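You operate a simulated robot arm through the tools that you are given. There is no shell and no other tool. Be economical: measure what you need, move in short steps, check, and stop when the job is done.

You are at the controls of a simulated two-armed robot. One attempt, no reset.

Task
Put the bottle from the upper left shelf of the middle bench on top of the white module. Put the tag marked "56" from the middle of the side bench on top of the black camera and the tag marked "26" on the blue block. Any order will do. Set down upright: bottle.

Only the result counts: the job must be done as asked and must still hold three seconds after the hand-in. Knocking over, shifting, dropping, spilling or breaking anything else fails it.

Robot
Two 7-joint arms with fingered hands on one trunk, on a base that drives. Base frame: it is fixed to the floor where the robot stands at the start and does not move with it; the origin is under the middle of the robot, x ahead of it, y to its left, z up. Units: m, degrees, N and s.
The left shoulder is at the start at [0.06, 0.166, 0.777], the right one opposite. With the tool pointing down near the work surface each hand reaches from about 0.26 to 0.84 m from the robot's upright axis, wherever it stands, measured 20 degrees to its own side. Places, roughly: black camera [0.75, -4.5, 1]; blue block [0.5, -4.75, 0.75]; bottle (6x6x15 cm) [0.6, -0.2, 0.5]; tag [0.5, -4.75, 0.75]. Payload 5 kg a hand.
The TCP of each hand is the grasp point between the finger pads, 0.032 m short of the fingertips. In the tool frame z runs along the fingers and y along their closing line. The gripper opens to 0.16 m. The gripper's body begins 0.089 m behind the TCP. The gripper is a hand of 3 fingers: y runs from the thumb to the fingers, the wrist lies at [0, 0, -0.267] in the tool frame, and closing takes about 1.5 s.
Orientation is told as [roll, pitch, yaw] about the base's x, y, z axes, in that order, counted from this pose: with the fingers straight down and closing along the base's y, the tool's x points along the base's -x, its y along +y and its z along -z.

Tools
- The arms move only by the tool arm_command. It takes "left_motion", "right_motion" or both (then of equal length, played together; a hand with none holds still); each is one flat list of numbers, 6 for each row, row after row: the shift along the base's x, y, z in m, then the turn, a rotation vector about the base's x, y, z in rad. In form: [dx, dy, dz, ax, ay, az, dx, dy, dz, ax, ay, az, ...]. A call has 1 to 12 rows; each row is the pose to reach, as a shift and turn from the pose commanded when the call began. "left_hand" and "right_hand" are, for a hand that has rows, the gripper command, from -1 (fully open) to 1 (shut), values between in proportion, set as the call begins (left out, the last holds). Each row takes 0.2 s and may step no farther than 0.05 m and 8.6 degrees from the row before; otherwise, or with a gripper value out of range, the whole call is refused. Where a pose cannot be reached the arm comes as near as it can. A force on the tool above 40 N (or 10 N above the force at the start of the call, whichever is more), or a blocked arm, ends the call early, and 0.2 s more pass. The fingers move at their own pace (about 0.045 m/s each) and stop on an object; they squeeze with about 27 N. The grip force told is the motor's: it shows also when the fingers shut on nothing. Time passes only in rows, and 0.2 s behind the last, so rows that repeat a pose let the fingers close. The reply holds the time, the measured pose of the TCP, the force on the tool along the base axes, the opening and the grip force, in the units named above and with some noise, with the torque about the TCP (base axes, N m) and any sound that the robot's microphone picked up.
- Cameras (640 x 400 px; columns grow to the right, rows downward): "scene" is now at [0.0376, -0.0268, 1.4076]; the picture's right is [-0.37, -0.93, -0.00], its down [-0.75, 0.30, -0.59] and it looks along [0.55, -0.22, -0.81] (base axes); focal length 262 px, centre (320, 200). "left" rides on the left gripper at [-0.065, -0.004, -0.116] in its tool frame; the picture's right is [0.06, -1.00, 0.00], its down [0.87, 0.05, -0.49] and it looks along [0.49, 0.03, 0.87] (tool axes); focal length 261 px, centre (320, 200). "right" rides on the right gripper at [0.065, -0.004, -0.116] in its tool frame; the picture's right is [0.06, 1.00, 0.00], its down [-0.87, 0.05, -0.49] and it looks along [-0.49, 0.03, 0.87] (tool axes); focal length 261 px, centre (320, 200). There is no depth. A picture from a camera that has moved, and an enlarged one, comes with that camera's place and axes in the base frame and with its lens.
- snapshot(camera): a new picture of that camera. It takes no simulated time.
- slide_trunk(by): slides the trunk up (or, below 0, down) by that many m; the arms and the scene camera ride with it, the base frame stays. It gives what a move gives, with no picture.
- steer(legs): drives the robot by 1 to 6 legs, each [ahead, turn to the left] in m and degrees, along the robot's own axes; the way and the turn of a leg run together, so that a leg with both is an arc; at most 1.5 m and 180 degrees a leg. The arms and the cameras ride along, it lands a little off, and it stops where it bumps. It gives what a move gives.
- hand_shape(shape, hand): the hand has 3 fingers and takes this shape, open, in about a second: jaw (thumb against the fingers, like two jaws); tri (thumb and two fingers); tip (a fingertip pinch); poke (one finger out to press); point (the index stretched); flat (the hand flat); cup (the hand cupped); fist (a fist). The gripper value then closes the fingers along that shape, each until it touches; the sizes above hold for jaw. It gives what a move gives, with no picture.
- pan_tilt(pan, tilt): turns the head with the scene camera to pan (to the left, within 86 degrees either way) and tilt (down, from -29 to 69), counted from straight ahead of the robot. It gives what a move gives.
- enlarge(camera, box): a new picture of the part [left, top, right, bottom] of that camera's present view, enlarged. It takes no simulated time.
- hand_in(): hands the job in; it is judged then, once.

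Go step by step. Nothing tells you exact positions but the pictures and the camera data: compare them with the known pose of the tool, close in by small moves and look again before you grip or let go. The budget is 165 turns and 118 pictures, counting those below and the enlarged ones. Unless the task says otherwise, let go and move clear before handing in, and close with one line.

The tools are called after "Request:" as name(argument=value, ...) on one line, values as JSON. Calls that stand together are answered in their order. arm_command: Moves the arms, as the interface text tells. Its arguments: {"type":"object","properties":{"left_motion":{"type":"array"},"left_hand":{"type":"number"},"right_motion":{"type":"array"},"right_hand":{"type":"number"}},"required":[]} The other tools are called the same way: slide_trunk (by) slides the trunk up or down; hand_shape (shape, hand) gives the hand a shape; steer (legs) drives the base; pan_tilt (pan, tilt) turns the head that bears the scene camera; snapshot (camera) takes a picture; enlarge (camera, box) takes an enlarged picture of a part of a camera's view; hand_in () hands the job in.

At the start:

```text
time: 0.0
left_tcp_pos: [0.5883, -0.0163, 0.8401]
left_orientation: [0.0, -0.1, 0.1]
left_wrist_force: [-0.6, -0.3, 0.6]
left_wrist_torque: [-0.04, -0.01, 0.03]
left_finger_gap: 0.1597
left_gripper_force: 0.1
left_shape: jaw
right_tcp_pos: [0.4187, -0.4497, 0.7441]
right_orientation: [0.0, 0.0, 0.0]
right_wrist_force: [-0.4, -0.7, 0.3]
right_wrist_torque: [0.03, 0.02, -0.01]
right_finger_gap: 0.1597
right_gripper_force: 0.1
right_shape: jaw
trunk travel left (down, up): [-0.325, 0.265]
robot x, y, heading: [0.0015, -0.0021, 0.0]
head pan, tilt: [-22.0, 53.9]
```

scene: 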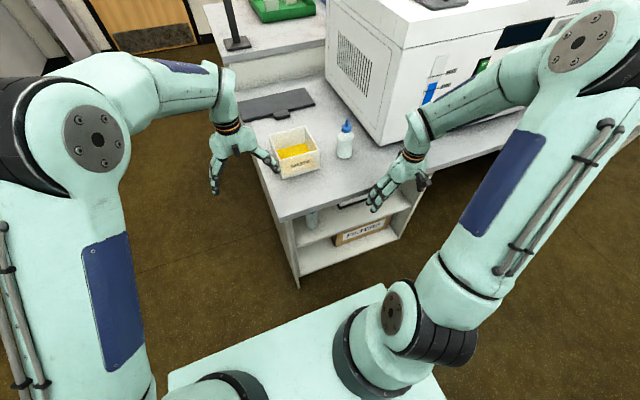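
right: 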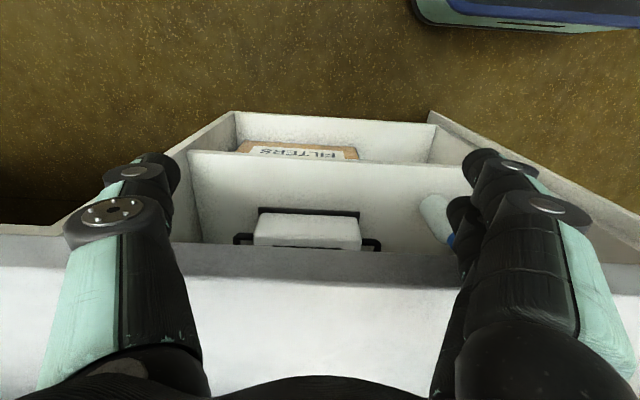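
left: 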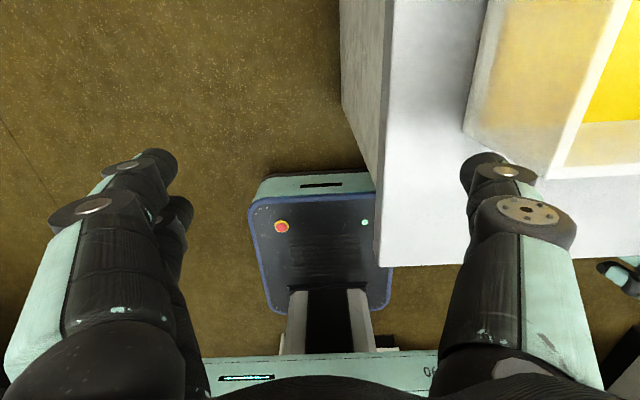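

I see the middle bench ahead with a box and a bottle on top, and a shelf below with another bottle on its left. I'll look closer and then survey the rest of the room.

Request:
enlarge(camera="scene", box=[220, 60, 440, 290])

Request:
pan_tilt(pan=-30, tilt=20)

Request:
snapshot(camera="scene")

Request:
pan_tilt(pan=-80, tilt=15)

Request:
snapshot(camera="scene")

```text
1.74 times, centred on (330, 175) of scene
camera zoom: at [0.0376, -0.0268, 1.4076], right [-0.37, -0.93, 0.0], down [-0.75, 0.3, -0.59], along [0.55, -0.22, -0.81], focal length 456 px, centre (303, 244)
```

zoom: 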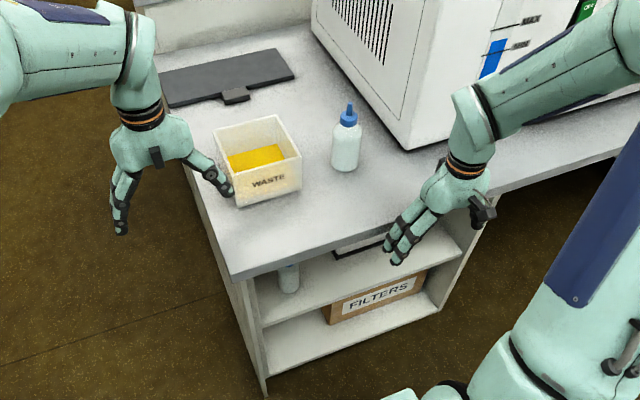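

```text
time: 1.0
left_tcp_pos: [0.5871, -0.0153, 0.84]
left_orientation: [0.0, 0.0, 0.1]
left_wrist_force: [0.3, -0.2, 0.3]
left_wrist_torque: [0.0, 0.0, -0.02]
left_finger_gap: 0.1596
left_gripper_force: 0.0
left_shape: jaw
right_tcp_pos: [0.4184, -0.4484, 0.7434]
right_orientation: [0.1, -0.1, 0.0]
right_wrist_force: [-0.5, 0.0, -0.5]
right_wrist_torque: [0.02, -0.02, 0.0]
right_finger_gap: 0.16
right_gripper_force: 0.0
right_shape: jaw
trunk travel left (down, up): [-0.325, 0.265]
robot x, y, heading: [0.0, 0.0012, 0.1]
head pan, tilt: [-30.0, 20.0]
```

```text
113 pictures are left
camera scene: at [0.0504, -0.0459, 1.4582], right [-0.5, -0.87, 0.0], down [-0.3, 0.17, -0.94], along [0.81, -0.47, -0.34], focal length 262 px, centre (320, 200)
```

scene: 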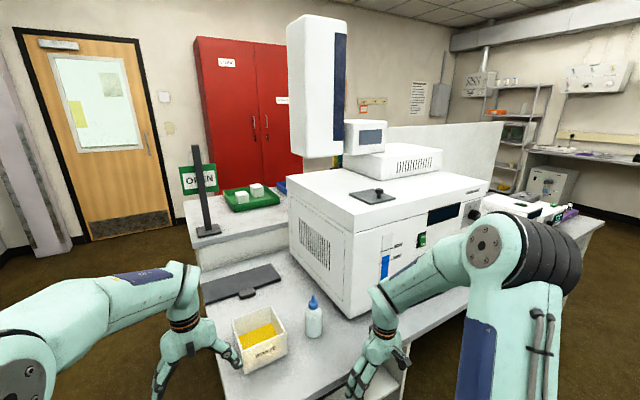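

```text
time: 2.2
left_tcp_pos: [0.588, -0.0168, 0.8394]
left_orientation: [0.0, -0.1, 0.0]
left_wrist_force: [0.5, -0.6, -0.8]
left_wrist_torque: [0.02, -0.04, 0.03]
left_finger_gap: 0.1599
left_gripper_force: 0.1
left_shape: jaw
right_tcp_pos: [0.4188, -0.4488, 0.7429]
right_orientation: [0.0, 0.0, 0.0]
right_wrist_force: [-0.3, 0.0, 0.3]
right_wrist_torque: [0.02, 0.01, -0.01]
right_finger_gap: 0.1599
right_gripper_force: 0.0
right_shape: jaw
trunk travel left (down, up): [-0.325, 0.265]
robot x, y, heading: [0.0003, 0.0006, 0.1]
head pan, tilt: [-80.0, 15.0]
```

```text
112 pictures are left
camera scene: at [-0.014, -0.0914, 1.4664], right [-0.98, -0.17, 0.0], down [-0.05, 0.26, -0.97], along [0.17, -0.95, -0.26], focal length 262 px, centre (320, 200)
```

scene: 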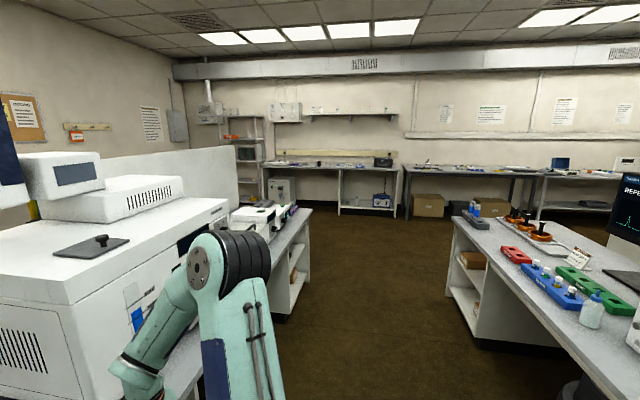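

The side bench appears to be along the far wall. I need to identify the white module; enlarging candidates.

Request:
enlarge(camera="scene", box=[200, 180, 320, 255])

Request:
enlarge(camera="scene", box=[260, 130, 420, 230])

```text
5.33 times, centred on (260, 218) of scene
camera zoom: at [-0.014, -0.0914, 1.4664], right [-0.98, -0.17, 0.0], down [-0.05, 0.26, -0.97], along [0.17, -0.95, -0.26], focal length 1399 px, centre (640, 107)
```

zoom: 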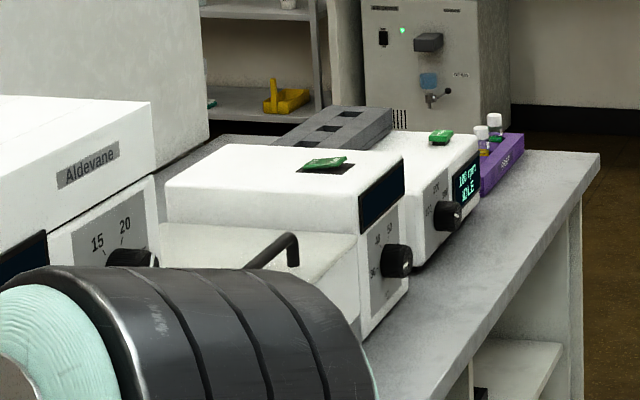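

```text
4.00 times, centred on (340, 180) of scene
camera zoom: at [-0.014, -0.0914, 1.4664], right [-0.98, -0.17, 0.0], down [-0.05, 0.26, -0.97], along [0.17, -0.95, -0.26], focal length 1050 px, centre (240, 280)
```

zoom: 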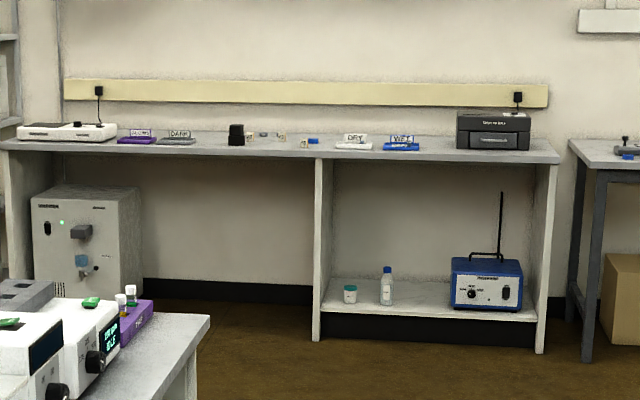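

The bench shelf also holds something white with black handles. I'll lift the left hand a little, back off, and look into the shelf from farther away.

Request:
arm_command(left_motion=[0, 0, 0.05, 0, 0, 0, 0, 0, 0.1, 0, 0, 0])

Request:
pan_tilt(pan=-15, tilt=35)

Request:
steer(legs=[[-0.6, 0]])

Request:
slide_trunk(by=-0.32)

Request:
snapshot(camera="scene")

```text
time: 2.8
left_tcp_pos: [0.5875, -0.0167, 0.9394]
left_orientation: [0.1, 0.1, 0.0]
left_wrist_force: [0.1, 1.0, 0.5]
left_wrist_torque: [-0.02, 0.01, 0.0]
left_finger_gap: 0.1596
left_gripper_force: 0.0
left_shape: jaw
right_tcp_pos: [0.4186, -0.4487, 0.7426]
right_orientation: [0.0, 0.1, 0.1]
right_wrist_force: [-0.1, -0.2, -1.3]
right_wrist_torque: [0.03, -0.04, 0.0]
right_finger_gap: 0.1599
right_gripper_force: 0.1
right_shape: jaw
trunk travel left (down, up): [-0.325, 0.265]
robot x, y, heading: [-0.0023, -0.0006, -0.0]
head pan, tilt: [-80.0, 15.0]
```

```text
time: 4.1
left_tcp_pos: [0.5882, -0.0171, 0.938]
left_orientation: [0.0, 0.1, 0.0]
left_wrist_force: [0.1, 0.2, 0.0]
left_wrist_torque: [0.02, -0.03, -0.01]
left_finger_gap: 0.16
left_gripper_force: 0.0
left_shape: jaw
right_tcp_pos: [0.4189, -0.4494, 0.7435]
right_orientation: [0.1, 0.0, 0.1]
right_wrist_force: [-0.6, -0.5, -0.2]
right_wrist_torque: [0.02, 0.01, 0.02]
right_finger_gap: 0.16
right_gripper_force: 0.1
right_shape: jaw
trunk travel left (down, up): [-0.325, 0.265]
robot x, y, heading: [0.0001, 0.0011, -0.4]
head pan, tilt: [-15.0, 35.0]
```

```text
time: 7.0
left_tcp_pos: [0.0698, -0.0161, 0.9454]
left_orientation: [-0.2, -0.6, -0.2]
left_wrist_force: [-1.2, 0.1, 1.1]
left_wrist_torque: [0.06, -0.13, 0.01]
left_finger_gap: 0.1601
left_gripper_force: 0.1
left_shape: jaw
right_tcp_pos: [-0.0982, -0.4458, 0.7464]
right_orientation: [0.0, -0.4, 0.1]
right_wrist_force: [-1.2, 0.3, 0.2]
right_wrist_torque: [0.06, -0.08, 0.01]
right_finger_gap: 0.16
right_gripper_force: 0.0
right_shape: jaw
trunk travel left (down, up): [-0.325, 0.265]
robot x, y, heading: [-0.5134, 0.007, -0.0]
head pan, tilt: [-15.0, 35.0]
stopped in leg 1: the robot was blocked; the commanded pose is now the measured one
```

```text
time: 10.2
left_tcp_pos: [0.0712, -0.015, 0.6243]
left_orientation: [0.0, -0.2, -0.1]
left_wrist_force: [0.0, 1.1, -0.3]
left_wrist_torque: [0.01, 0.02, 0.0]
left_finger_gap: 0.1598
left_gripper_force: 0.0
left_shape: jaw
right_tcp_pos: [-0.0971, -0.4444, 0.4242]
right_orientation: [0.0, -0.2, 0.1]
right_wrist_force: [-1.5, -0.5, -0.7]
right_wrist_torque: [-0.02, 0.02, -0.02]
right_finger_gap: 0.1601
right_gripper_force: 0.0
right_shape: jaw
trunk travel left (down, up): [-0.005, 0.585]
robot x, y, heading: [-0.5122, 0.0019, -0.3]
head pan, tilt: [-15.0, 35.0]
```

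```text
109 pictures are left
camera scene: at [-0.4545, -0.0183, 1.115], right [-0.26, -0.97, 0.0], down [-0.56, 0.15, -0.82], along [0.79, -0.21, -0.58], focal length 262 px, centre (320, 200)
```

scene: 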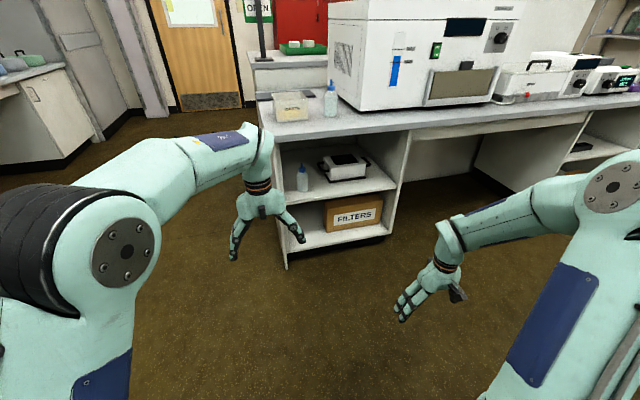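

It bumped something behind; I'll remember that. Now a closer look at the shelf contents.

Request:
enlarge(camera="scene", box=[250, 60, 410, 260])

Request:
enlarge(camera="scene", box=[400, 0, 640, 160])

```text
2.00 times, centred on (330, 160) of scene
camera zoom: at [-0.4545, -0.0183, 1.115], right [-0.26, -0.97, 0.0], down [-0.56, 0.15, -0.82], along [0.79, -0.21, -0.58], focal length 525 px, centre (300, 280)
```

zoom: 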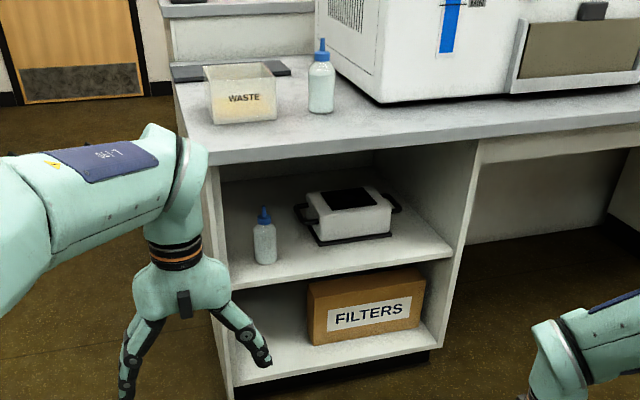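

```text
2.50 times, centred on (520, 80) of scene
camera zoom: at [-0.4545, -0.0183, 1.115], right [-0.26, -0.97, 0.0], down [-0.56, 0.15, -0.82], along [0.79, -0.21, -0.58], focal length 656 px, centre (-180, 500)
```

zoom: 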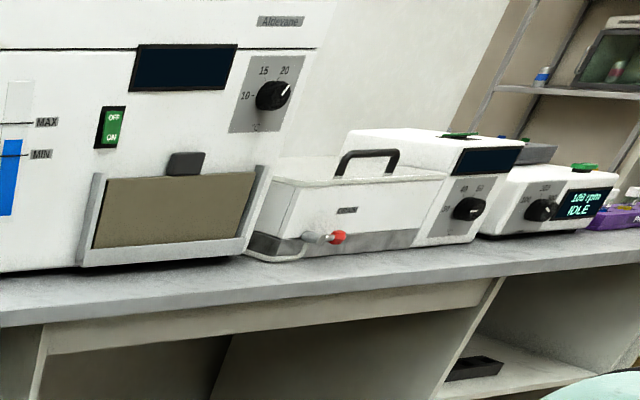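

The shelf's white box with black handles and a black top panel is a candidate for the white module. Let me survey left and right for other candidates.

Request:
pan_tilt(pan=70, tilt=15)

Request:
snapshot(camera="scene")

Request:
pan_tilt(pan=-86, tilt=15)

Request:
snapshot(camera="scene")

```text
time: 11.8
left_tcp_pos: [0.072, -0.0165, 0.6247]
left_orientation: [-0.1, -0.3, -0.1]
left_wrist_force: [0.5, -1.0, 0.4]
left_wrist_torque: [-0.03, 0.0, -0.02]
left_finger_gap: 0.1602
left_gripper_force: 0.1
left_shape: jaw
right_tcp_pos: [-0.0965, -0.4457, 0.4241]
right_orientation: [0.0, -0.2, -0.1]
right_wrist_force: [-0.3, 0.3, -0.3]
right_wrist_torque: [0.0, -0.04, 0.02]
right_finger_gap: 0.1599
right_gripper_force: 0.1
right_shape: jaw
trunk travel left (down, up): [-0.005, 0.585]
robot x, y, heading: [-0.5122, 0.0041, -0.1]
head pan, tilt: [70.0, 15.0]
```

```text
106 pictures are left
camera scene: at [-0.5073, 0.0923, 1.1472], right [0.94, -0.34, 0.0], down [-0.09, -0.24, -0.97], along [0.33, 0.91, -0.26], focal length 262 px, centre (320, 200)
```

scene: 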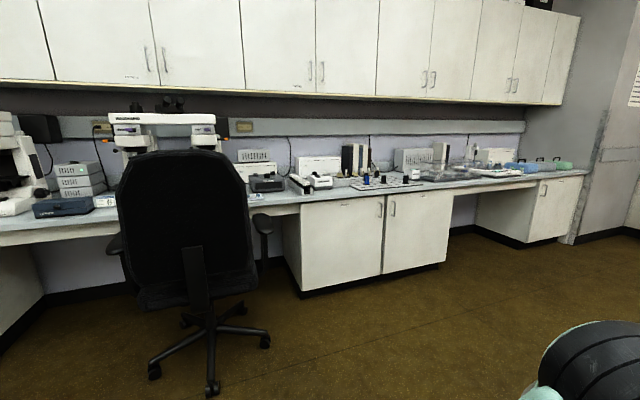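

```text
time: 14.2
left_tcp_pos: [0.0721, -0.0145, 0.6246]
left_orientation: [-0.1, -0.3, -0.1]
left_wrist_force: [0.9, 0.5, 0.1]
left_wrist_torque: [0.01, 0.03, -0.02]
left_finger_gap: 0.16
left_gripper_force: 0.0
left_shape: jaw
right_tcp_pos: [-0.097, -0.445, 0.4254]
right_orientation: [0.1, -0.2, 0.0]
right_wrist_force: [0.7, -0.5, -0.2]
right_wrist_torque: [0.0, 0.01, -0.04]
right_finger_gap: 0.1599
right_gripper_force: 0.0
right_shape: jaw
trunk travel left (down, up): [-0.005, 0.585]
robot x, y, heading: [-0.5165, 0.0035, -0.2]
head pan, tilt: [-85.9, 15.0]
```

```text
105 pictures are left
camera scene: at [-0.5327, -0.0886, 1.1472], right [-1.0, -0.07, 0.0], down [-0.02, 0.26, -0.97], along [0.07, -0.96, -0.26], focal length 262 px, centre (320, 200)
```

scene: 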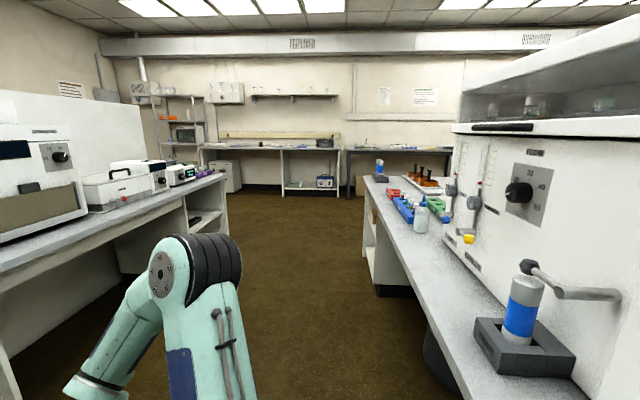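

The handled white box on the same shelf is, I judge, the white module. Bottle ≈ (0.62, -0.21, base z≈0.40), module top ≈ (0.73, -0.48, 0.49). I'll turn the right hand to point forward while clear of the bench, and move the left hand aside.

Request:
arm_command(right_motion=[0.0248, 0.0121, 0.0033, 0, -0.1309, 0, 0.0496, 0.0242, 0.0066, 0, -0.2618, 0, 0.0744, 0.0363, 0.01, 0, -0.3927, 0, 0.0992, 0.0484, 0.0133, 0, -0.5236, 0, 0.124, 0.0605, 0.0167, 0, -0.6545, 0, 0.1488, 0.0726, 0.02, 0, -0.7854, 0, 0.1736, 0.0847, 0.0233, 0, -0.9163, 0, 0.1984, 0.0968, 0.0267, 0, -1.0472, 0, 0.2232, 0.1089, 0.03, 0, -1.1781, 0, 0.248, 0.121, 0.0333, 0, -1.309, 0, 0.2728, 0.1331, 0.0367, 0, -1.4399, 0, 0.2976, 0.1452, 0.04, 0, -1.5708, 0], left_motion=[0, 0.025, 0, 0, 0, 0, 0, 0.05, 0, 0, 0, 0, 0, 0.075, 0, 0, 0, 0, 0, 0.1, 0, 0, 0, 0, 0, 0.125, 0, 0, 0, 0, 0, 0.15, 0, 0, 0, 0, 0, 0.175, 0, 0, 0, 0, 0, 0.2, 0, 0, 0, 0, 0, 0.225, 0, 0, 0, 0, 0, 0.25, 0, 0, 0, 0, 0, 0.275, 0, 0, 0, 0, 0, 0.3, 0, 0, 0, 0])

Request:
pan_tilt(pan=-15, tilt=32)

Request:
snapshot(camera="scene")

Request:
snapshot(camera="right")

```text
time: 16.8
left_tcp_pos: [0.0729, 0.2849, 0.6258]
left_orientation: [-0.2, -0.2, -0.2]
left_wrist_force: [0.4, -0.2, 0.1]
left_wrist_torque: [0.0, 0.01, 0.0]
left_finger_gap: 0.1598
left_gripper_force: 0.0
left_shape: jaw
right_tcp_pos: [0.1993, -0.3011, 0.466]
right_orientation: [-178.9, -89.8, 178.8]
right_wrist_force: [0.8, -0.4, 1.2]
right_wrist_torque: [0.0, 0.03, 0.0]
right_finger_gap: 0.1601
right_gripper_force: 0.1
right_shape: jaw
trunk travel left (down, up): [-0.005, 0.585]
robot x, y, heading: [-0.5159, 0.0017, -0.2]
head pan, tilt: [-85.9, 15.0]
```

```text
time: 18.2
left_tcp_pos: [0.0726, 0.2834, 0.6259]
left_orientation: [-0.2, -0.1, -0.1]
left_wrist_force: [0.3, 0.0, 0.2]
left_wrist_torque: [0.08, 0.02, 0.0]
left_finger_gap: 0.16
left_gripper_force: 0.1
left_shape: jaw
right_tcp_pos: [0.2003, -0.3008, 0.4652]
right_orientation: [-175.8, -89.8, 175.8]
right_wrist_force: [-0.8, -0.1, 0.6]
right_wrist_torque: [-0.03, 0.06, 0.03]
right_finger_gap: 0.1601
right_gripper_force: 0.1
right_shape: jaw
trunk travel left (down, up): [-0.005, 0.585]
robot x, y, heading: [-0.5117, 0.0072, 0.1]
head pan, tilt: [-15.0, 32.0]
```

```text
104 pictures are left
camera scene: at [-0.4531, -0.0186, 1.1196], right [-0.26, -0.97, 0.0], down [-0.51, 0.14, -0.85], along [0.82, -0.22, -0.53], focal length 262 px, centre (320, 200)
```

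scene: 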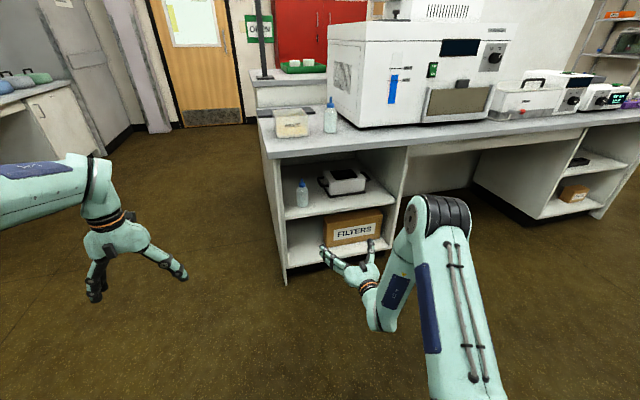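

```text
103 pictures are left
camera right: at [0.0844, -0.305, 0.3992], right [0.0, 1.0, -0.06], down [-0.49, 0.05, 0.87], along [0.87, 0.03, 0.49], focal length 261 px, centre (320, 200)
```

right: 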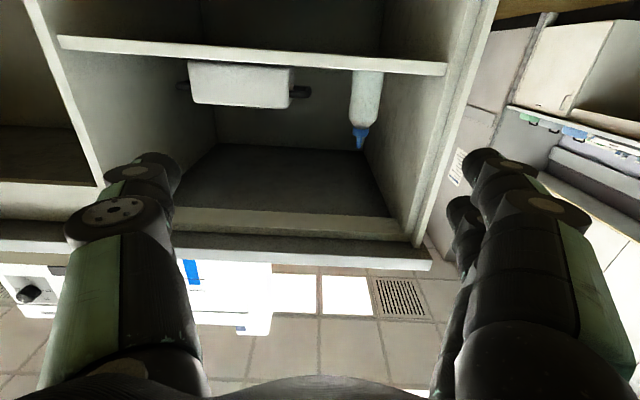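

The hand camera sees the shelf interior (image is upside down): bottle near y≈-0.215, shelf top z≈0.41-0.42. I'll drive ahead 0.25 m and align the hand with the bottle.

Request:
steer(legs=[[0.25, 0]])

Request:
arm_command(right_motion=[0, 0.03, 0.0, 0, 0, 0, 0, 0.06, 0, 0, 0, 0, 0, 0.085, 0, 0, 0, 0], right_hand=-0.4)

Request:
snapshot(camera="right")

Request:
snapshot(camera="scene")

```text
time: 20.1
left_tcp_pos: [0.3274, 0.2822, 0.6262]
left_orientation: [-0.1, -0.3, -0.3]
left_wrist_force: [0.1, -0.5, -0.5]
left_wrist_torque: [0.02, -0.01, -0.01]
left_finger_gap: 0.1597
left_gripper_force: 0.1
left_shape: jaw
right_tcp_pos: [0.4521, -0.304, 0.4653]
right_orientation: [-177.3, -89.7, 177.2]
right_wrist_force: [-0.4, -0.9, -0.1]
right_wrist_torque: [-0.01, 0.02, 0.0]
right_finger_gap: 0.1597
right_gripper_force: 0.0
right_shape: jaw
trunk travel left (down, up): [-0.005, 0.585]
robot x, y, heading: [-0.2625, 0.0036, -0.2]
head pan, tilt: [-15.0, 32.0]
```

```text
time: 20.9
left_tcp_pos: [0.3274, 0.2819, 0.6256]
left_orientation: [-0.1, -0.3, -0.3]
left_wrist_force: [0.8, -0.9, 0.6]
left_wrist_torque: [-0.05, -0.02, 0.01]
left_finger_gap: 0.1599
left_gripper_force: 0.0
left_shape: jaw
right_tcp_pos: [0.4513, -0.2183, 0.4644]
right_orientation: [-175.1, -89.7, 174.9]
right_wrist_force: [0.0, 0.1, 0.1]
right_wrist_torque: [0.01, -0.04, 0.02]
right_finger_gap: 0.1123
right_gripper_force: 0.2
right_shape: jaw
trunk travel left (down, up): [-0.005, 0.585]
robot x, y, heading: [-0.2599, 0.006, -0.0]
head pan, tilt: [-15.0, 32.0]
```

```text
102 pictures are left
camera right: at [0.3364, -0.2219, 0.3981], right [0.0, 1.0, -0.06], down [-0.5, 0.06, 0.87], along [0.87, 0.03, 0.49], focal length 261 px, centre (320, 200)
```

right: 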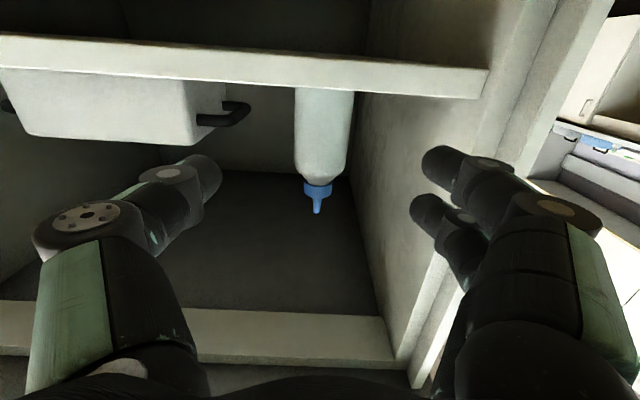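

```text
101 pictures are left
camera scene: at [-0.2036, -0.0191, 1.1191], right [-0.26, -0.96, 0.0], down [-0.51, 0.14, -0.85], along [0.82, -0.22, -0.53], focal length 262 px, centre (320, 200)
```

scene: 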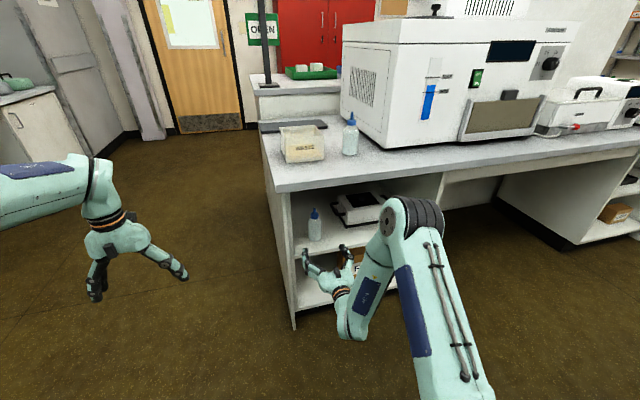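

Triangulation puts the bottle at about (0.605, -0.214), base z≈0.415; left inner wall at y≈-0.12. I'll advance straight in with the hand partly open and check before closing.

Request:
arm_command(right_motion=[0, 0.001, 0.01, 0, 0, 0, 0.03, 0.001, 0.01, 0, 0, 0, 0.06, 0.001, 0.01, 0, 0, 0, 0.09, 0.001, 0.01, 0, 0, 0], right_hand=-0.25)

Request:
snapshot(camera="right")

Request:
enlarge(camera="scene", box=[260, 160, 420, 300])

```text
time: 21.9
left_tcp_pos: [0.3264, 0.2836, 0.6257]
left_orientation: [-0.1, -0.2, -0.3]
left_wrist_force: [-0.5, 0.0, 1.1]
left_wrist_torque: [0.0, -0.01, -0.03]
left_finger_gap: 0.1599
left_gripper_force: 0.1
left_shape: jaw
right_tcp_pos: [0.5418, -0.2191, 0.4759]
right_orientation: [178.9, -89.7, -179.1]
right_wrist_force: [0.2, -0.5, 0.6]
right_wrist_torque: [0.0, -0.01, 0.02]
right_finger_gap: 0.1005
right_gripper_force: 0.0
right_shape: jaw
trunk travel left (down, up): [-0.005, 0.585]
robot x, y, heading: [-0.255, 0.0048, -0.4]
head pan, tilt: [-15.0, 32.0]
```

```text
100 pictures are left
camera right: at [0.4269, -0.2226, 0.4094], right [0.0, 1.0, -0.06], down [-0.5, 0.06, 0.87], along [0.87, 0.03, 0.49], focal length 261 px, centre (320, 200)
```

right: 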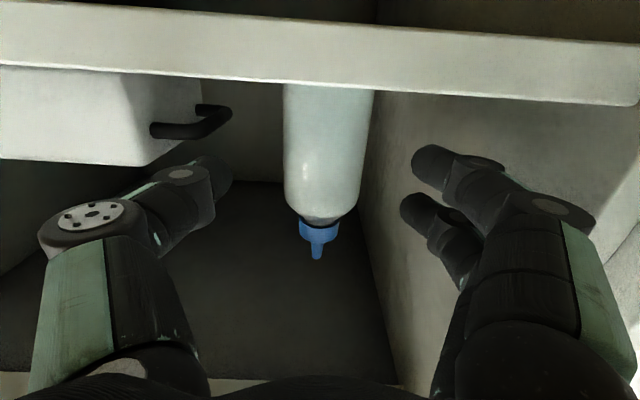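

```text
2.86 times, centred on (340, 230) of scene
camera zoom: at [-0.2037, -0.0191, 1.1191], right [-0.26, -0.96, 0.0], down [-0.51, 0.14, -0.85], along [0.82, -0.22, -0.53], focal length 750 px, centre (263, 114)
```

zoom: 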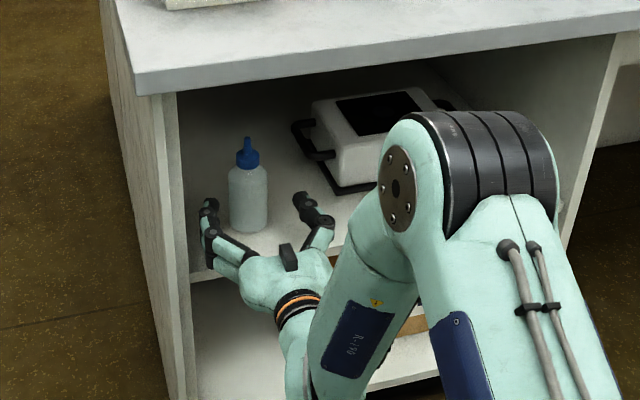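

The bottle tip triangulates to (0.598, -0.215, 0.563). Advancing the last 5.6 cm and closing.

Request:
arm_command(right_motion=[0.03, 0.003, 0, 0, 0, 0, 0.056, 0.003, 0, 0, 0, 0])

Request:
snapshot(camera="right")

```text
time: 22.5
left_tcp_pos: [0.3276, 0.2825, 0.6254]
left_orientation: [-0.1, -0.4, -0.4]
left_wrist_force: [-0.1, -0.1, 0.1]
left_wrist_torque: [0.03, -0.02, 0.02]
left_finger_gap: 0.1597
left_gripper_force: 0.1
left_shape: jaw
right_tcp_pos: [0.5994, -0.2162, 0.476]
right_orientation: [-174.5, -89.8, 174.4]
right_wrist_force: [-0.7, 0.2, 0.5]
right_wrist_torque: [0.02, 0.02, 0.01]
right_finger_gap: 0.1001
right_gripper_force: 0.1
right_shape: jaw
trunk travel left (down, up): [-0.005, 0.585]
robot x, y, heading: [-0.2591, 0.0033, 0.1]
head pan, tilt: [-15.0, 32.0]
```

```text
98 pictures are left
camera right: at [0.4837, -0.219, 0.4107], right [0.0, 1.0, -0.06], down [-0.5, 0.06, 0.87], along [0.87, 0.03, 0.49], focal length 261 px, centre (320, 200)
```

right: 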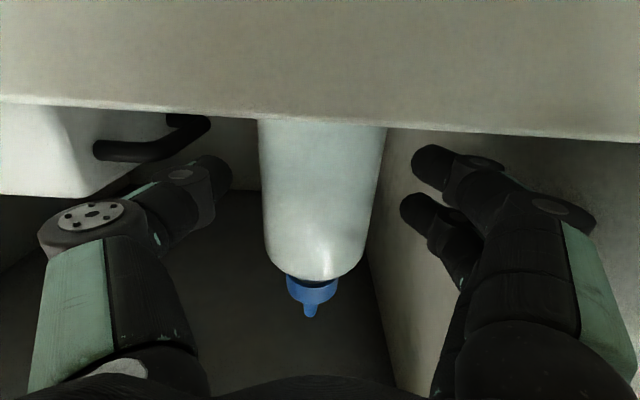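

The bottle sits between the fingers. Closing now.

Request:
arm_command(right_motion=[0, 0, 0, 0, 0, 0, 0, 0, 0, 0, 0, 0, 0, 0, 0, 0, 0, 0, 0, 0, 0, 0, 0, 0, 0, 0, 0, 0, 0, 0, 0, 0, 0, 0, 0, 0, 0, 0, 0, 0, 0, 0], right_hand=1)

Request:
snapshot(camera="right")

```text
time: 24.1
left_tcp_pos: [0.3267, 0.2821, 0.6262]
left_orientation: [-0.1, -0.3, -0.3]
left_wrist_force: [0.0, 0.3, 0.1]
left_wrist_torque: [-0.01, 0.01, 0.02]
left_finger_gap: 0.1598
left_gripper_force: 0.1
left_shape: jaw
right_tcp_pos: [0.5986, -0.217, 0.4769]
right_orientation: [-176.8, -89.7, 176.7]
right_wrist_force: [-0.6, -0.9, -0.4]
right_wrist_torque: [0.0, -0.01, -0.01]
right_finger_gap: 0.0384
right_gripper_force: 26.8
right_shape: jaw
trunk travel left (down, up): [-0.005, 0.585]
robot x, y, heading: [-0.2603, 0.0042, -0.2]
head pan, tilt: [-15.0, 32.0]
```

```text
97 pictures are left
camera right: at [0.4835, -0.2194, 0.4105], right [0.0, 1.0, -0.06], down [-0.5, 0.06, 0.87], along [0.87, 0.03, 0.49], focal length 261 px, centre (320, 200)
```

right: 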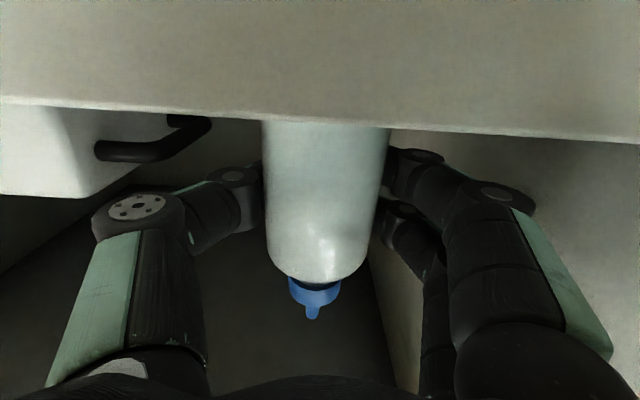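

Grip holds (26.8 N). Lifting 2.5 cm straight up and checking.

Request:
arm_command(right_motion=[0, 0, 0.012, 0, 0, 0, 0, 0, 0.025, 0, 0, 0, 0, 0, 0.025, 0, 0, 0])

Request:
snapshot(camera="right")

Request:
enlarge(camera="scene", box=[260, 160, 420, 300])

```text
time: 24.9
left_tcp_pos: [0.3277, 0.2833, 0.6258]
left_orientation: [-0.1, -0.3, -0.3]
left_wrist_force: [0.3, -0.4, 0.6]
left_wrist_torque: [0.01, 0.0, 0.01]
left_finger_gap: 0.1602
left_gripper_force: 0.1
left_shape: jaw
right_tcp_pos: [0.5979, -0.2151, 0.5013]
right_orientation: [-178.4, -89.8, 178.4]
right_wrist_force: [0.4, 0.3, -2.3]
right_wrist_torque: [-0.02, -0.02, 0.01]
right_finger_gap: 0.0387
right_gripper_force: 27.2
right_shape: jaw
trunk travel left (down, up): [-0.005, 0.585]
robot x, y, heading: [-0.2609, 0.0035, -0.2]
head pan, tilt: [-15.0, 32.0]
```

```text
96 pictures are left
camera right: at [0.4824, -0.2181, 0.4346], right [0.0, 1.0, -0.06], down [-0.49, 0.06, 0.87], along [0.87, 0.03, 0.49], focal length 261 px, centre (320, 200)
```

right: 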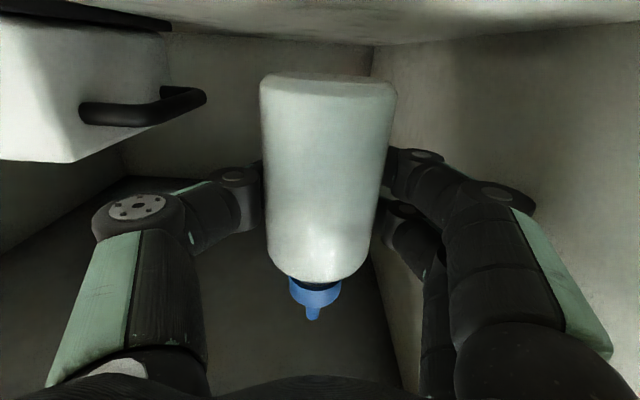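

```text
2.86 times, centred on (340, 230) of scene
camera zoom: at [-0.2034, -0.019, 1.1191], right [-0.26, -0.96, 0.0], down [-0.51, 0.14, -0.85], along [0.82, -0.22, -0.53], focal length 750 px, centre (263, 114)
```

zoom: 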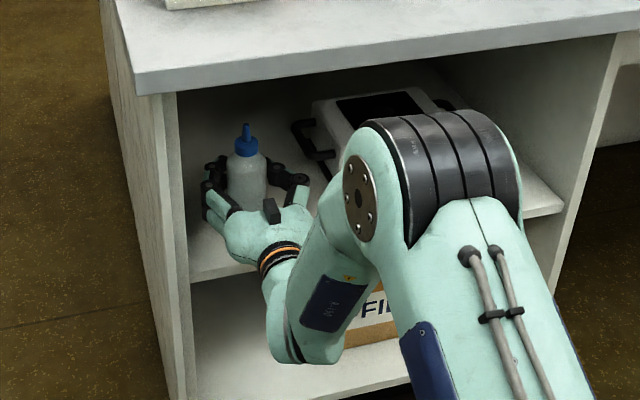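

Bottle is held upright; its base is about 0.061 m below the TCP. Retracting out of the shelf, then I'll measure the module.

Request:
arm_command(right_motion=[-0.04, 0, 0, 0, 0, 0, -0.08, 0, 0, 0, 0, 0, -0.12, 0, 0, 0, 0, 0, -0.16, 0, 0, 0, 0, 0, -0.2, 0, 0.0, 0, 0, 0, -0.23, 0, 0.02, 0, 0, 0, -0.23, 0, 0.05, 0, 0, 0])

Request:
snapshot(camera="right")

Request:
enlarge(camera="scene", box=[260, 140, 420, 240])

```text
time: 26.5
left_tcp_pos: [0.3279, 0.2832, 0.6253]
left_orientation: [-0.2, -0.4, -0.3]
left_wrist_force: [0.2, -0.3, 1.5]
left_wrist_torque: [-0.02, -0.01, -0.01]
left_finger_gap: 0.1597
left_gripper_force: 0.0
left_shape: jaw
right_tcp_pos: [0.3683, -0.2116, 0.5487]
right_orientation: [179.9, -89.8, 179.8]
right_wrist_force: [0.2, -0.1, -3.0]
right_wrist_torque: [-0.01, -0.02, -0.05]
right_finger_gap: 0.0388
right_gripper_force: 27.3
right_shape: jaw
trunk travel left (down, up): [-0.005, 0.585]
robot x, y, heading: [-0.2601, 0.0064, -0.2]
head pan, tilt: [-15.0, 32.0]
```

```text
94 pictures are left
camera right: at [0.2529, -0.2158, 0.483], right [0.0, 1.0, -0.06], down [-0.5, 0.06, 0.87], along [0.87, 0.03, 0.49], focal length 261 px, centre (320, 200)
```

right: 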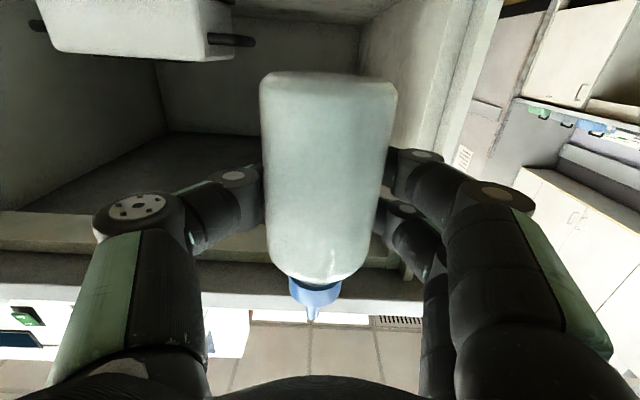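

```text
4.00 times, centred on (340, 190) of scene
camera zoom: at [-0.2032, -0.0191, 1.119], right [-0.26, -0.96, 0.0], down [-0.51, 0.14, -0.85], along [0.82, -0.22, -0.53], focal length 1050 px, centre (240, 240)
```

zoom: 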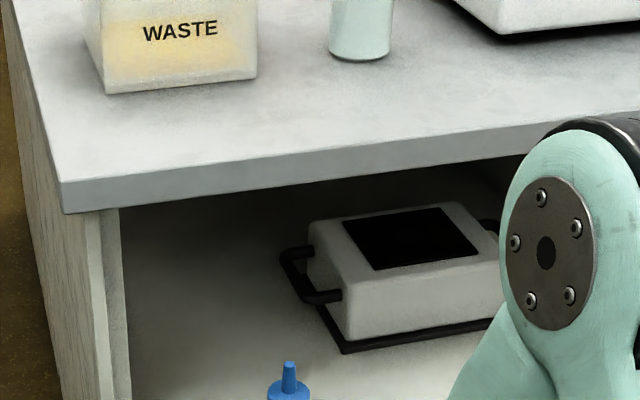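

Module top estimated at z≈0.50, spanning x 0.64–0.77, y -0.36 – -0.545; panel centre ≈(0.71,-0.46). I'll line the bottle up in front of it, then drive a bit closer.

Request:
arm_command(right_motion=[0, -0.041, 0.006, 0, 0, 0, 0, -0.082, 0.012, 0, 0, 0, 0, -0.123, 0.018, 0, 0, 0, 0, -0.164, 0.024, 0, 0, 0, 0, -0.205, 0.03, 0, 0, 0, 0, -0.245, 0.034, 0, 0, 0])

Request:
steer(legs=[[0.11, 0]])

Request:
snapshot(camera="right")

Request:
snapshot(camera="scene")

```text
time: 27.9
left_tcp_pos: [0.3275, 0.2827, 0.6256]
left_orientation: [0.0, -0.3, -0.3]
left_wrist_force: [0.4, 0.6, 0.0]
left_wrist_torque: [-0.02, 0.02, -0.03]
left_finger_gap: 0.16
left_gripper_force: 0.0
left_shape: jaw
right_tcp_pos: [0.3682, -0.4579, 0.585]
right_orientation: [179.9, -89.8, 179.9]
right_wrist_force: [1.0, 0.7, -2.3]
right_wrist_torque: [-0.02, -0.03, -0.01]
right_finger_gap: 0.0382
right_gripper_force: 27.5
right_shape: jaw
trunk travel left (down, up): [-0.005, 0.585]
robot x, y, heading: [-0.2626, 0.0046, -0.4]
head pan, tilt: [-15.0, 32.0]
```

```text
time: 29.1
left_tcp_pos: [0.4398, 0.2823, 0.6262]
left_orientation: [-0.1, -0.3, -0.3]
left_wrist_force: [-0.3, 0.6, -0.1]
left_wrist_torque: [0.0, -0.08, -0.03]
left_finger_gap: 0.1599
left_gripper_force: 0.1
left_shape: jaw
right_tcp_pos: [0.4798, -0.4589, 0.5857]
right_orientation: [-179.8, -89.7, 179.7]
right_wrist_force: [0.9, 0.1, -2.4]
right_wrist_torque: [0.0, 0.0, 0.0]
right_finger_gap: 0.0383
right_gripper_force: 26.7
right_shape: jaw
trunk travel left (down, up): [-0.005, 0.585]
robot x, y, heading: [-0.1494, 0.003, -0.2]
head pan, tilt: [-15.0, 32.0]
```

```text
92 pictures are left
camera right: at [0.3643, -0.4622, 0.5184], right [0.0, 1.0, -0.06], down [-0.5, 0.06, 0.87], along [0.87, 0.03, 0.49], focal length 261 px, centre (320, 200)
```

right: 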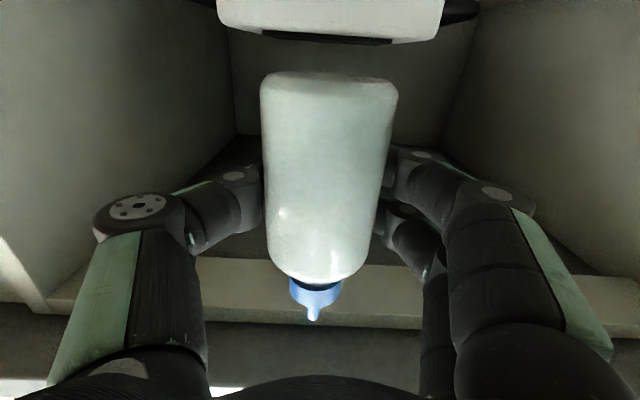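

```text
91 pictures are left
camera scene: at [-0.0916, -0.0196, 1.1191], right [-0.26, -0.96, 0.0], down [-0.51, 0.14, -0.85], along [0.82, -0.22, -0.53], focal length 262 px, centre (320, 200)
```

scene: 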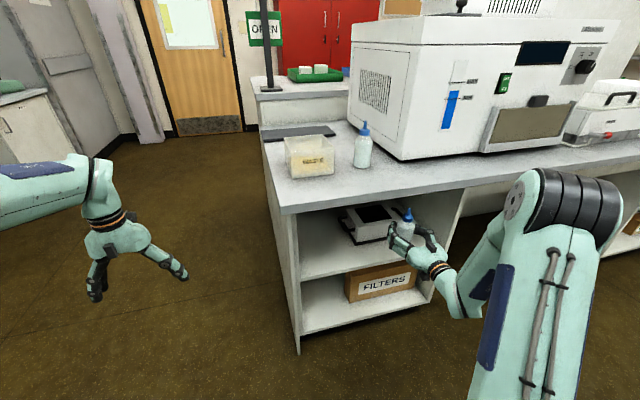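

The bottle is aligned with the module's centre (y≈-0.455). Ceiling lip is at z≈0.70 with the tip at 0.671, base 0.525 over a top of ≈0.505. Advancing in with a 5 mm raise.

Request:
arm_command(right_motion=[0, 0, 0.005, 0, 0, 0, 0.03, 0, 0.005, 0, 0, 0, 0.06, 0, 0.005, 0, 0, 0, 0.09, 0, 0.005, 0, 0, 0, 0.12, 0, 0.005, 0, 0, 0])

Request:
snapshot(camera="right")

Request:
enlarge(camera="scene", box=[300, 160, 480, 290])

```text
time: 30.3
left_tcp_pos: [0.4389, 0.2827, 0.6253]
left_orientation: [-0.1, -0.3, -0.4]
left_wrist_force: [-0.1, -0.3, 0.2]
left_wrist_torque: [0.02, 0.02, 0.0]
left_finger_gap: 0.16
left_gripper_force: 0.1
left_shape: jaw
right_tcp_pos: [0.6005, -0.4561, 0.5885]
right_orientation: [170.2, -89.8, -170.3]
right_wrist_force: [-0.1, -0.6, -2.5]
right_wrist_torque: [-0.02, 0.05, 0.03]
right_finger_gap: 0.0383
right_gripper_force: 26.8
right_shape: jaw
trunk travel left (down, up): [-0.005, 0.585]
robot x, y, heading: [-0.1474, 0.0049, -0.0]
head pan, tilt: [-15.0, 32.0]
```

```text
90 pictures are left
camera right: at [0.4854, -0.4607, 0.5226], right [0.0, 1.0, -0.06], down [-0.49, 0.06, 0.87], along [0.87, 0.03, 0.49], focal length 261 px, centre (320, 200)
```

right: 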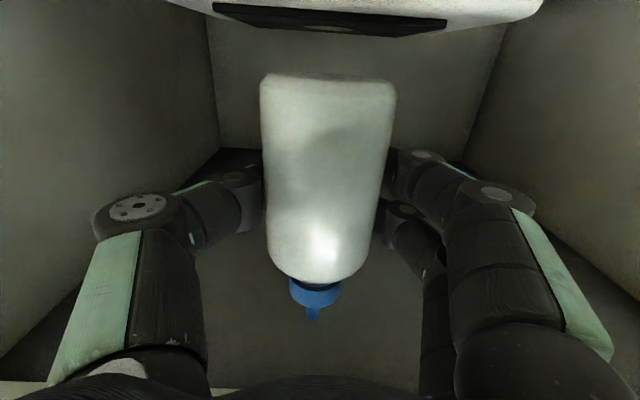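

```text
3.08 times, centred on (390, 225) of scene
camera zoom: at [-0.0917, -0.0196, 1.1191], right [-0.26, -0.96, 0.0], down [-0.51, 0.14, -0.85], along [0.82, -0.22, -0.53], focal length 807 px, centre (105, 123)
```

zoom: 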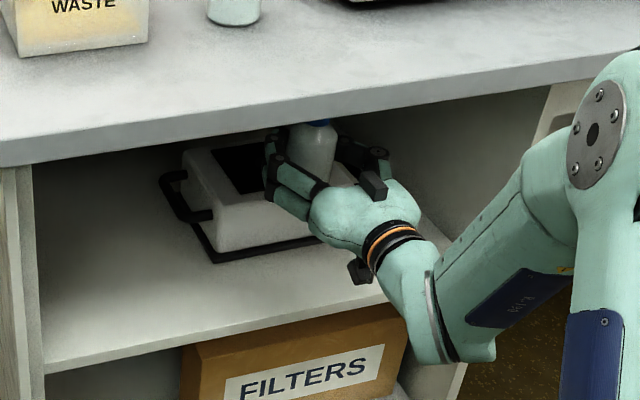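

Clear on all sides. Advancing the remaining 10 cm, then I'll lower gradually until contact.

Request:
arm_command(right_motion=[0.035, 0, 0, 0, 0, 0, 0.07, 0, 0, 0, 0, 0, 0.103, 0, 0, 0, 0, 0])

Request:
snapshot(camera="right")

Request:
enlarge(camera="scene", box=[300, 160, 480, 290])

```text
time: 31.1
left_tcp_pos: [0.4398, 0.281, 0.6257]
left_orientation: [-0.1, -0.3, -0.2]
left_wrist_force: [0.3, -0.1, 0.5]
left_wrist_torque: [0.03, -0.02, -0.02]
left_finger_gap: 0.1599
left_gripper_force: 0.1
left_shape: jaw
right_tcp_pos: [0.703, -0.4585, 0.5885]
right_orientation: [175.2, -89.9, -175.4]
right_wrist_force: [0.5, -0.1, -3.1]
right_wrist_torque: [0.01, 0.01, 0.02]
right_finger_gap: 0.0383
right_gripper_force: 26.9
right_shape: jaw
trunk travel left (down, up): [-0.005, 0.585]
robot x, y, heading: [-0.1477, 0.0064, 0.0]
head pan, tilt: [-15.0, 32.0]
```

```text
88 pictures are left
camera right: at [0.5873, -0.4624, 0.523], right [0.0, 1.0, -0.06], down [-0.49, 0.06, 0.87], along [0.87, 0.03, 0.49], focal length 261 px, centre (320, 200)
```

right: 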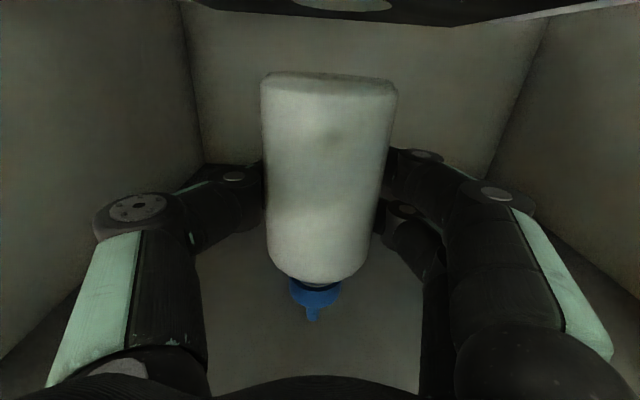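

```text
3.08 times, centred on (390, 225) of scene
camera zoom: at [-0.0916, -0.0196, 1.1191], right [-0.26, -0.96, 0.0], down [-0.51, 0.14, -0.85], along [0.82, -0.22, -0.53], focal length 807 px, centre (105, 123)
```

zoom: 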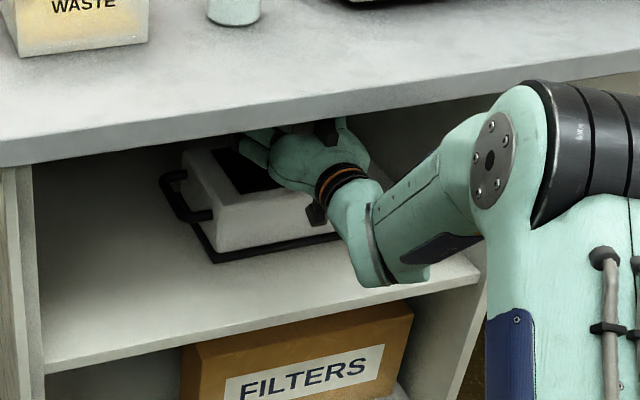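

Positioned over the module. Lowering in small steps while watching the vertical force.

Request:
arm_command(right_motion=[0, 0, -0.005, 0, 0, 0, 0, 0, -0.01, 0, 0, 0, 0, 0, -0.014, 0, 0, 0, 0, 0, -0.017, 0, 0, 0])

Request:
arm_command(right_motion=[0, 0, -0.002, 0, 0, 0, 0, 0, -0.002, 0, 0, 0])

Request:
snapshot(camera="right")

```text
time: 32.1
left_tcp_pos: [0.4399, 0.2821, 0.6257]
left_orientation: [-0.1, -0.3, -0.4]
left_wrist_force: [-0.2, 0.3, 0.0]
left_wrist_torque: [0.0, 0.02, -0.01]
left_finger_gap: 0.1601
left_gripper_force: 0.0
left_shape: jaw
right_tcp_pos: [0.7021, -0.4583, 0.5735]
right_orientation: [178.4, -89.9, -178.6]
right_wrist_force: [0.9, -0.5, -3.4]
right_wrist_torque: [0.0, 0.0, -0.02]
right_finger_gap: 0.0383
right_gripper_force: 27.1
right_shape: jaw
trunk travel left (down, up): [-0.005, 0.585]
robot x, y, heading: [-0.1499, 0.0014, -0.2]
head pan, tilt: [-15.0, 32.0]
```

```text
time: 32.7
left_tcp_pos: [0.4402, 0.2819, 0.6252]
left_orientation: [-0.1, -0.3, -0.4]
left_wrist_force: [-0.5, -0.6, 0.7]
left_wrist_torque: [-0.02, 0.03, -0.01]
left_finger_gap: 0.1597
left_gripper_force: 0.0
left_shape: jaw
right_tcp_pos: [0.7017, -0.4601, 0.57]
right_orientation: [177.8, -89.8, -178.0]
right_wrist_force: [-0.7, -0.3, -3.4]
right_wrist_torque: [-0.01, 0.0, 0.03]
right_finger_gap: 0.0385
right_gripper_force: 27.3
right_shape: jaw
trunk travel left (down, up): [-0.005, 0.585]
robot x, y, heading: [-0.1469, 0.0028, -0.3]
head pan, tilt: [-15.0, 32.0]
```

```text
86 pictures are left
camera right: at [0.5868, -0.4623, 0.5038], right [0.0, 1.0, -0.06], down [-0.5, 0.06, 0.87], along [0.87, 0.03, 0.49], focal length 261 px, centre (320, 200)
```

right: 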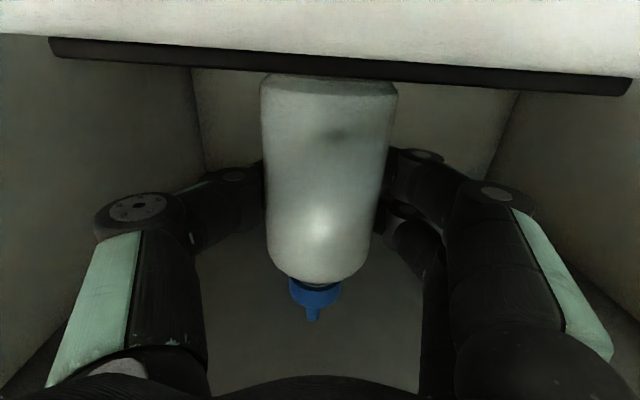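

The base is now within a few millimetres of the panel. Continuing in 2 mm steps.

Request:
arm_command(right_motion=[0, 0, -0.002, 0, 0, 0, 0, 0, -0.002, 0, 0, 0])

Request:
arm_command(right_motion=[0, 0, -0.0015, 0, 0, 0, 0, 0, -0.0015, 0, 0, 0])

Request:
snapshot(camera="right")

```text
time: 33.3
left_tcp_pos: [0.4393, 0.2827, 0.6262]
left_orientation: [-0.1, -0.4, -0.3]
left_wrist_force: [1.0, 0.1, -0.4]
left_wrist_torque: [0.02, -0.01, 0.0]
left_finger_gap: 0.16
left_gripper_force: 0.0
left_shape: jaw
right_tcp_pos: [0.7027, -0.4587, 0.5679]
right_orientation: [179.0, -89.8, -179.2]
right_wrist_force: [0.1, 0.1, -3.8]
right_wrist_torque: [-0.02, 0.0, 0.03]
right_finger_gap: 0.0384
right_gripper_force: 27.7
right_shape: jaw
trunk travel left (down, up): [-0.005, 0.585]
robot x, y, heading: [-0.1466, 0.003, -0.4]
head pan, tilt: [-15.0, 32.0]
```

```text
time: 33.9
left_tcp_pos: [0.4401, 0.2818, 0.6261]
left_orientation: [0.0, -0.3, -0.4]
left_wrist_force: [0.7, -0.2, 0.2]
left_wrist_torque: [0.01, 0.02, 0.0]
left_finger_gap: 0.16
left_gripper_force: 0.0
left_shape: jaw
right_tcp_pos: [0.7029, -0.4599, 0.5674]
right_orientation: [179.8, -89.8, 179.9]
right_wrist_force: [0.3, 0.3, -3.5]
right_wrist_torque: [0.01, -0.01, 0.0]
right_finger_gap: 0.0384
right_gripper_force: 26.6
right_shape: jaw
trunk travel left (down, up): [-0.005, 0.585]
robot x, y, heading: [-0.1447, -0.0021, -0.2]
head pan, tilt: [-15.0, 32.0]
```

```text
85 pictures are left
camera right: at [0.5875, -0.463, 0.5005], right [0.0, 1.0, -0.06], down [-0.5, 0.06, 0.87], along [0.87, 0.03, 0.49], focal length 261 px, centre (320, 200)
```

right: 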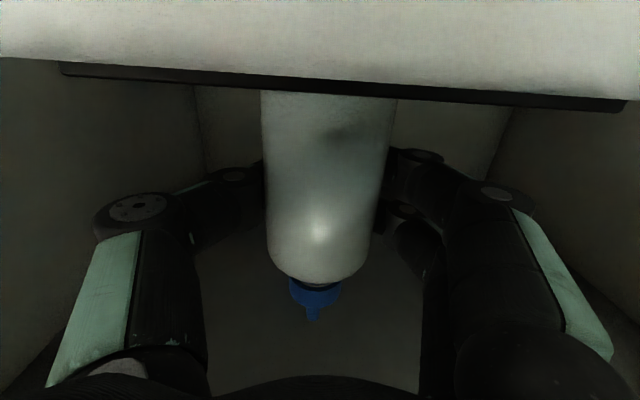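

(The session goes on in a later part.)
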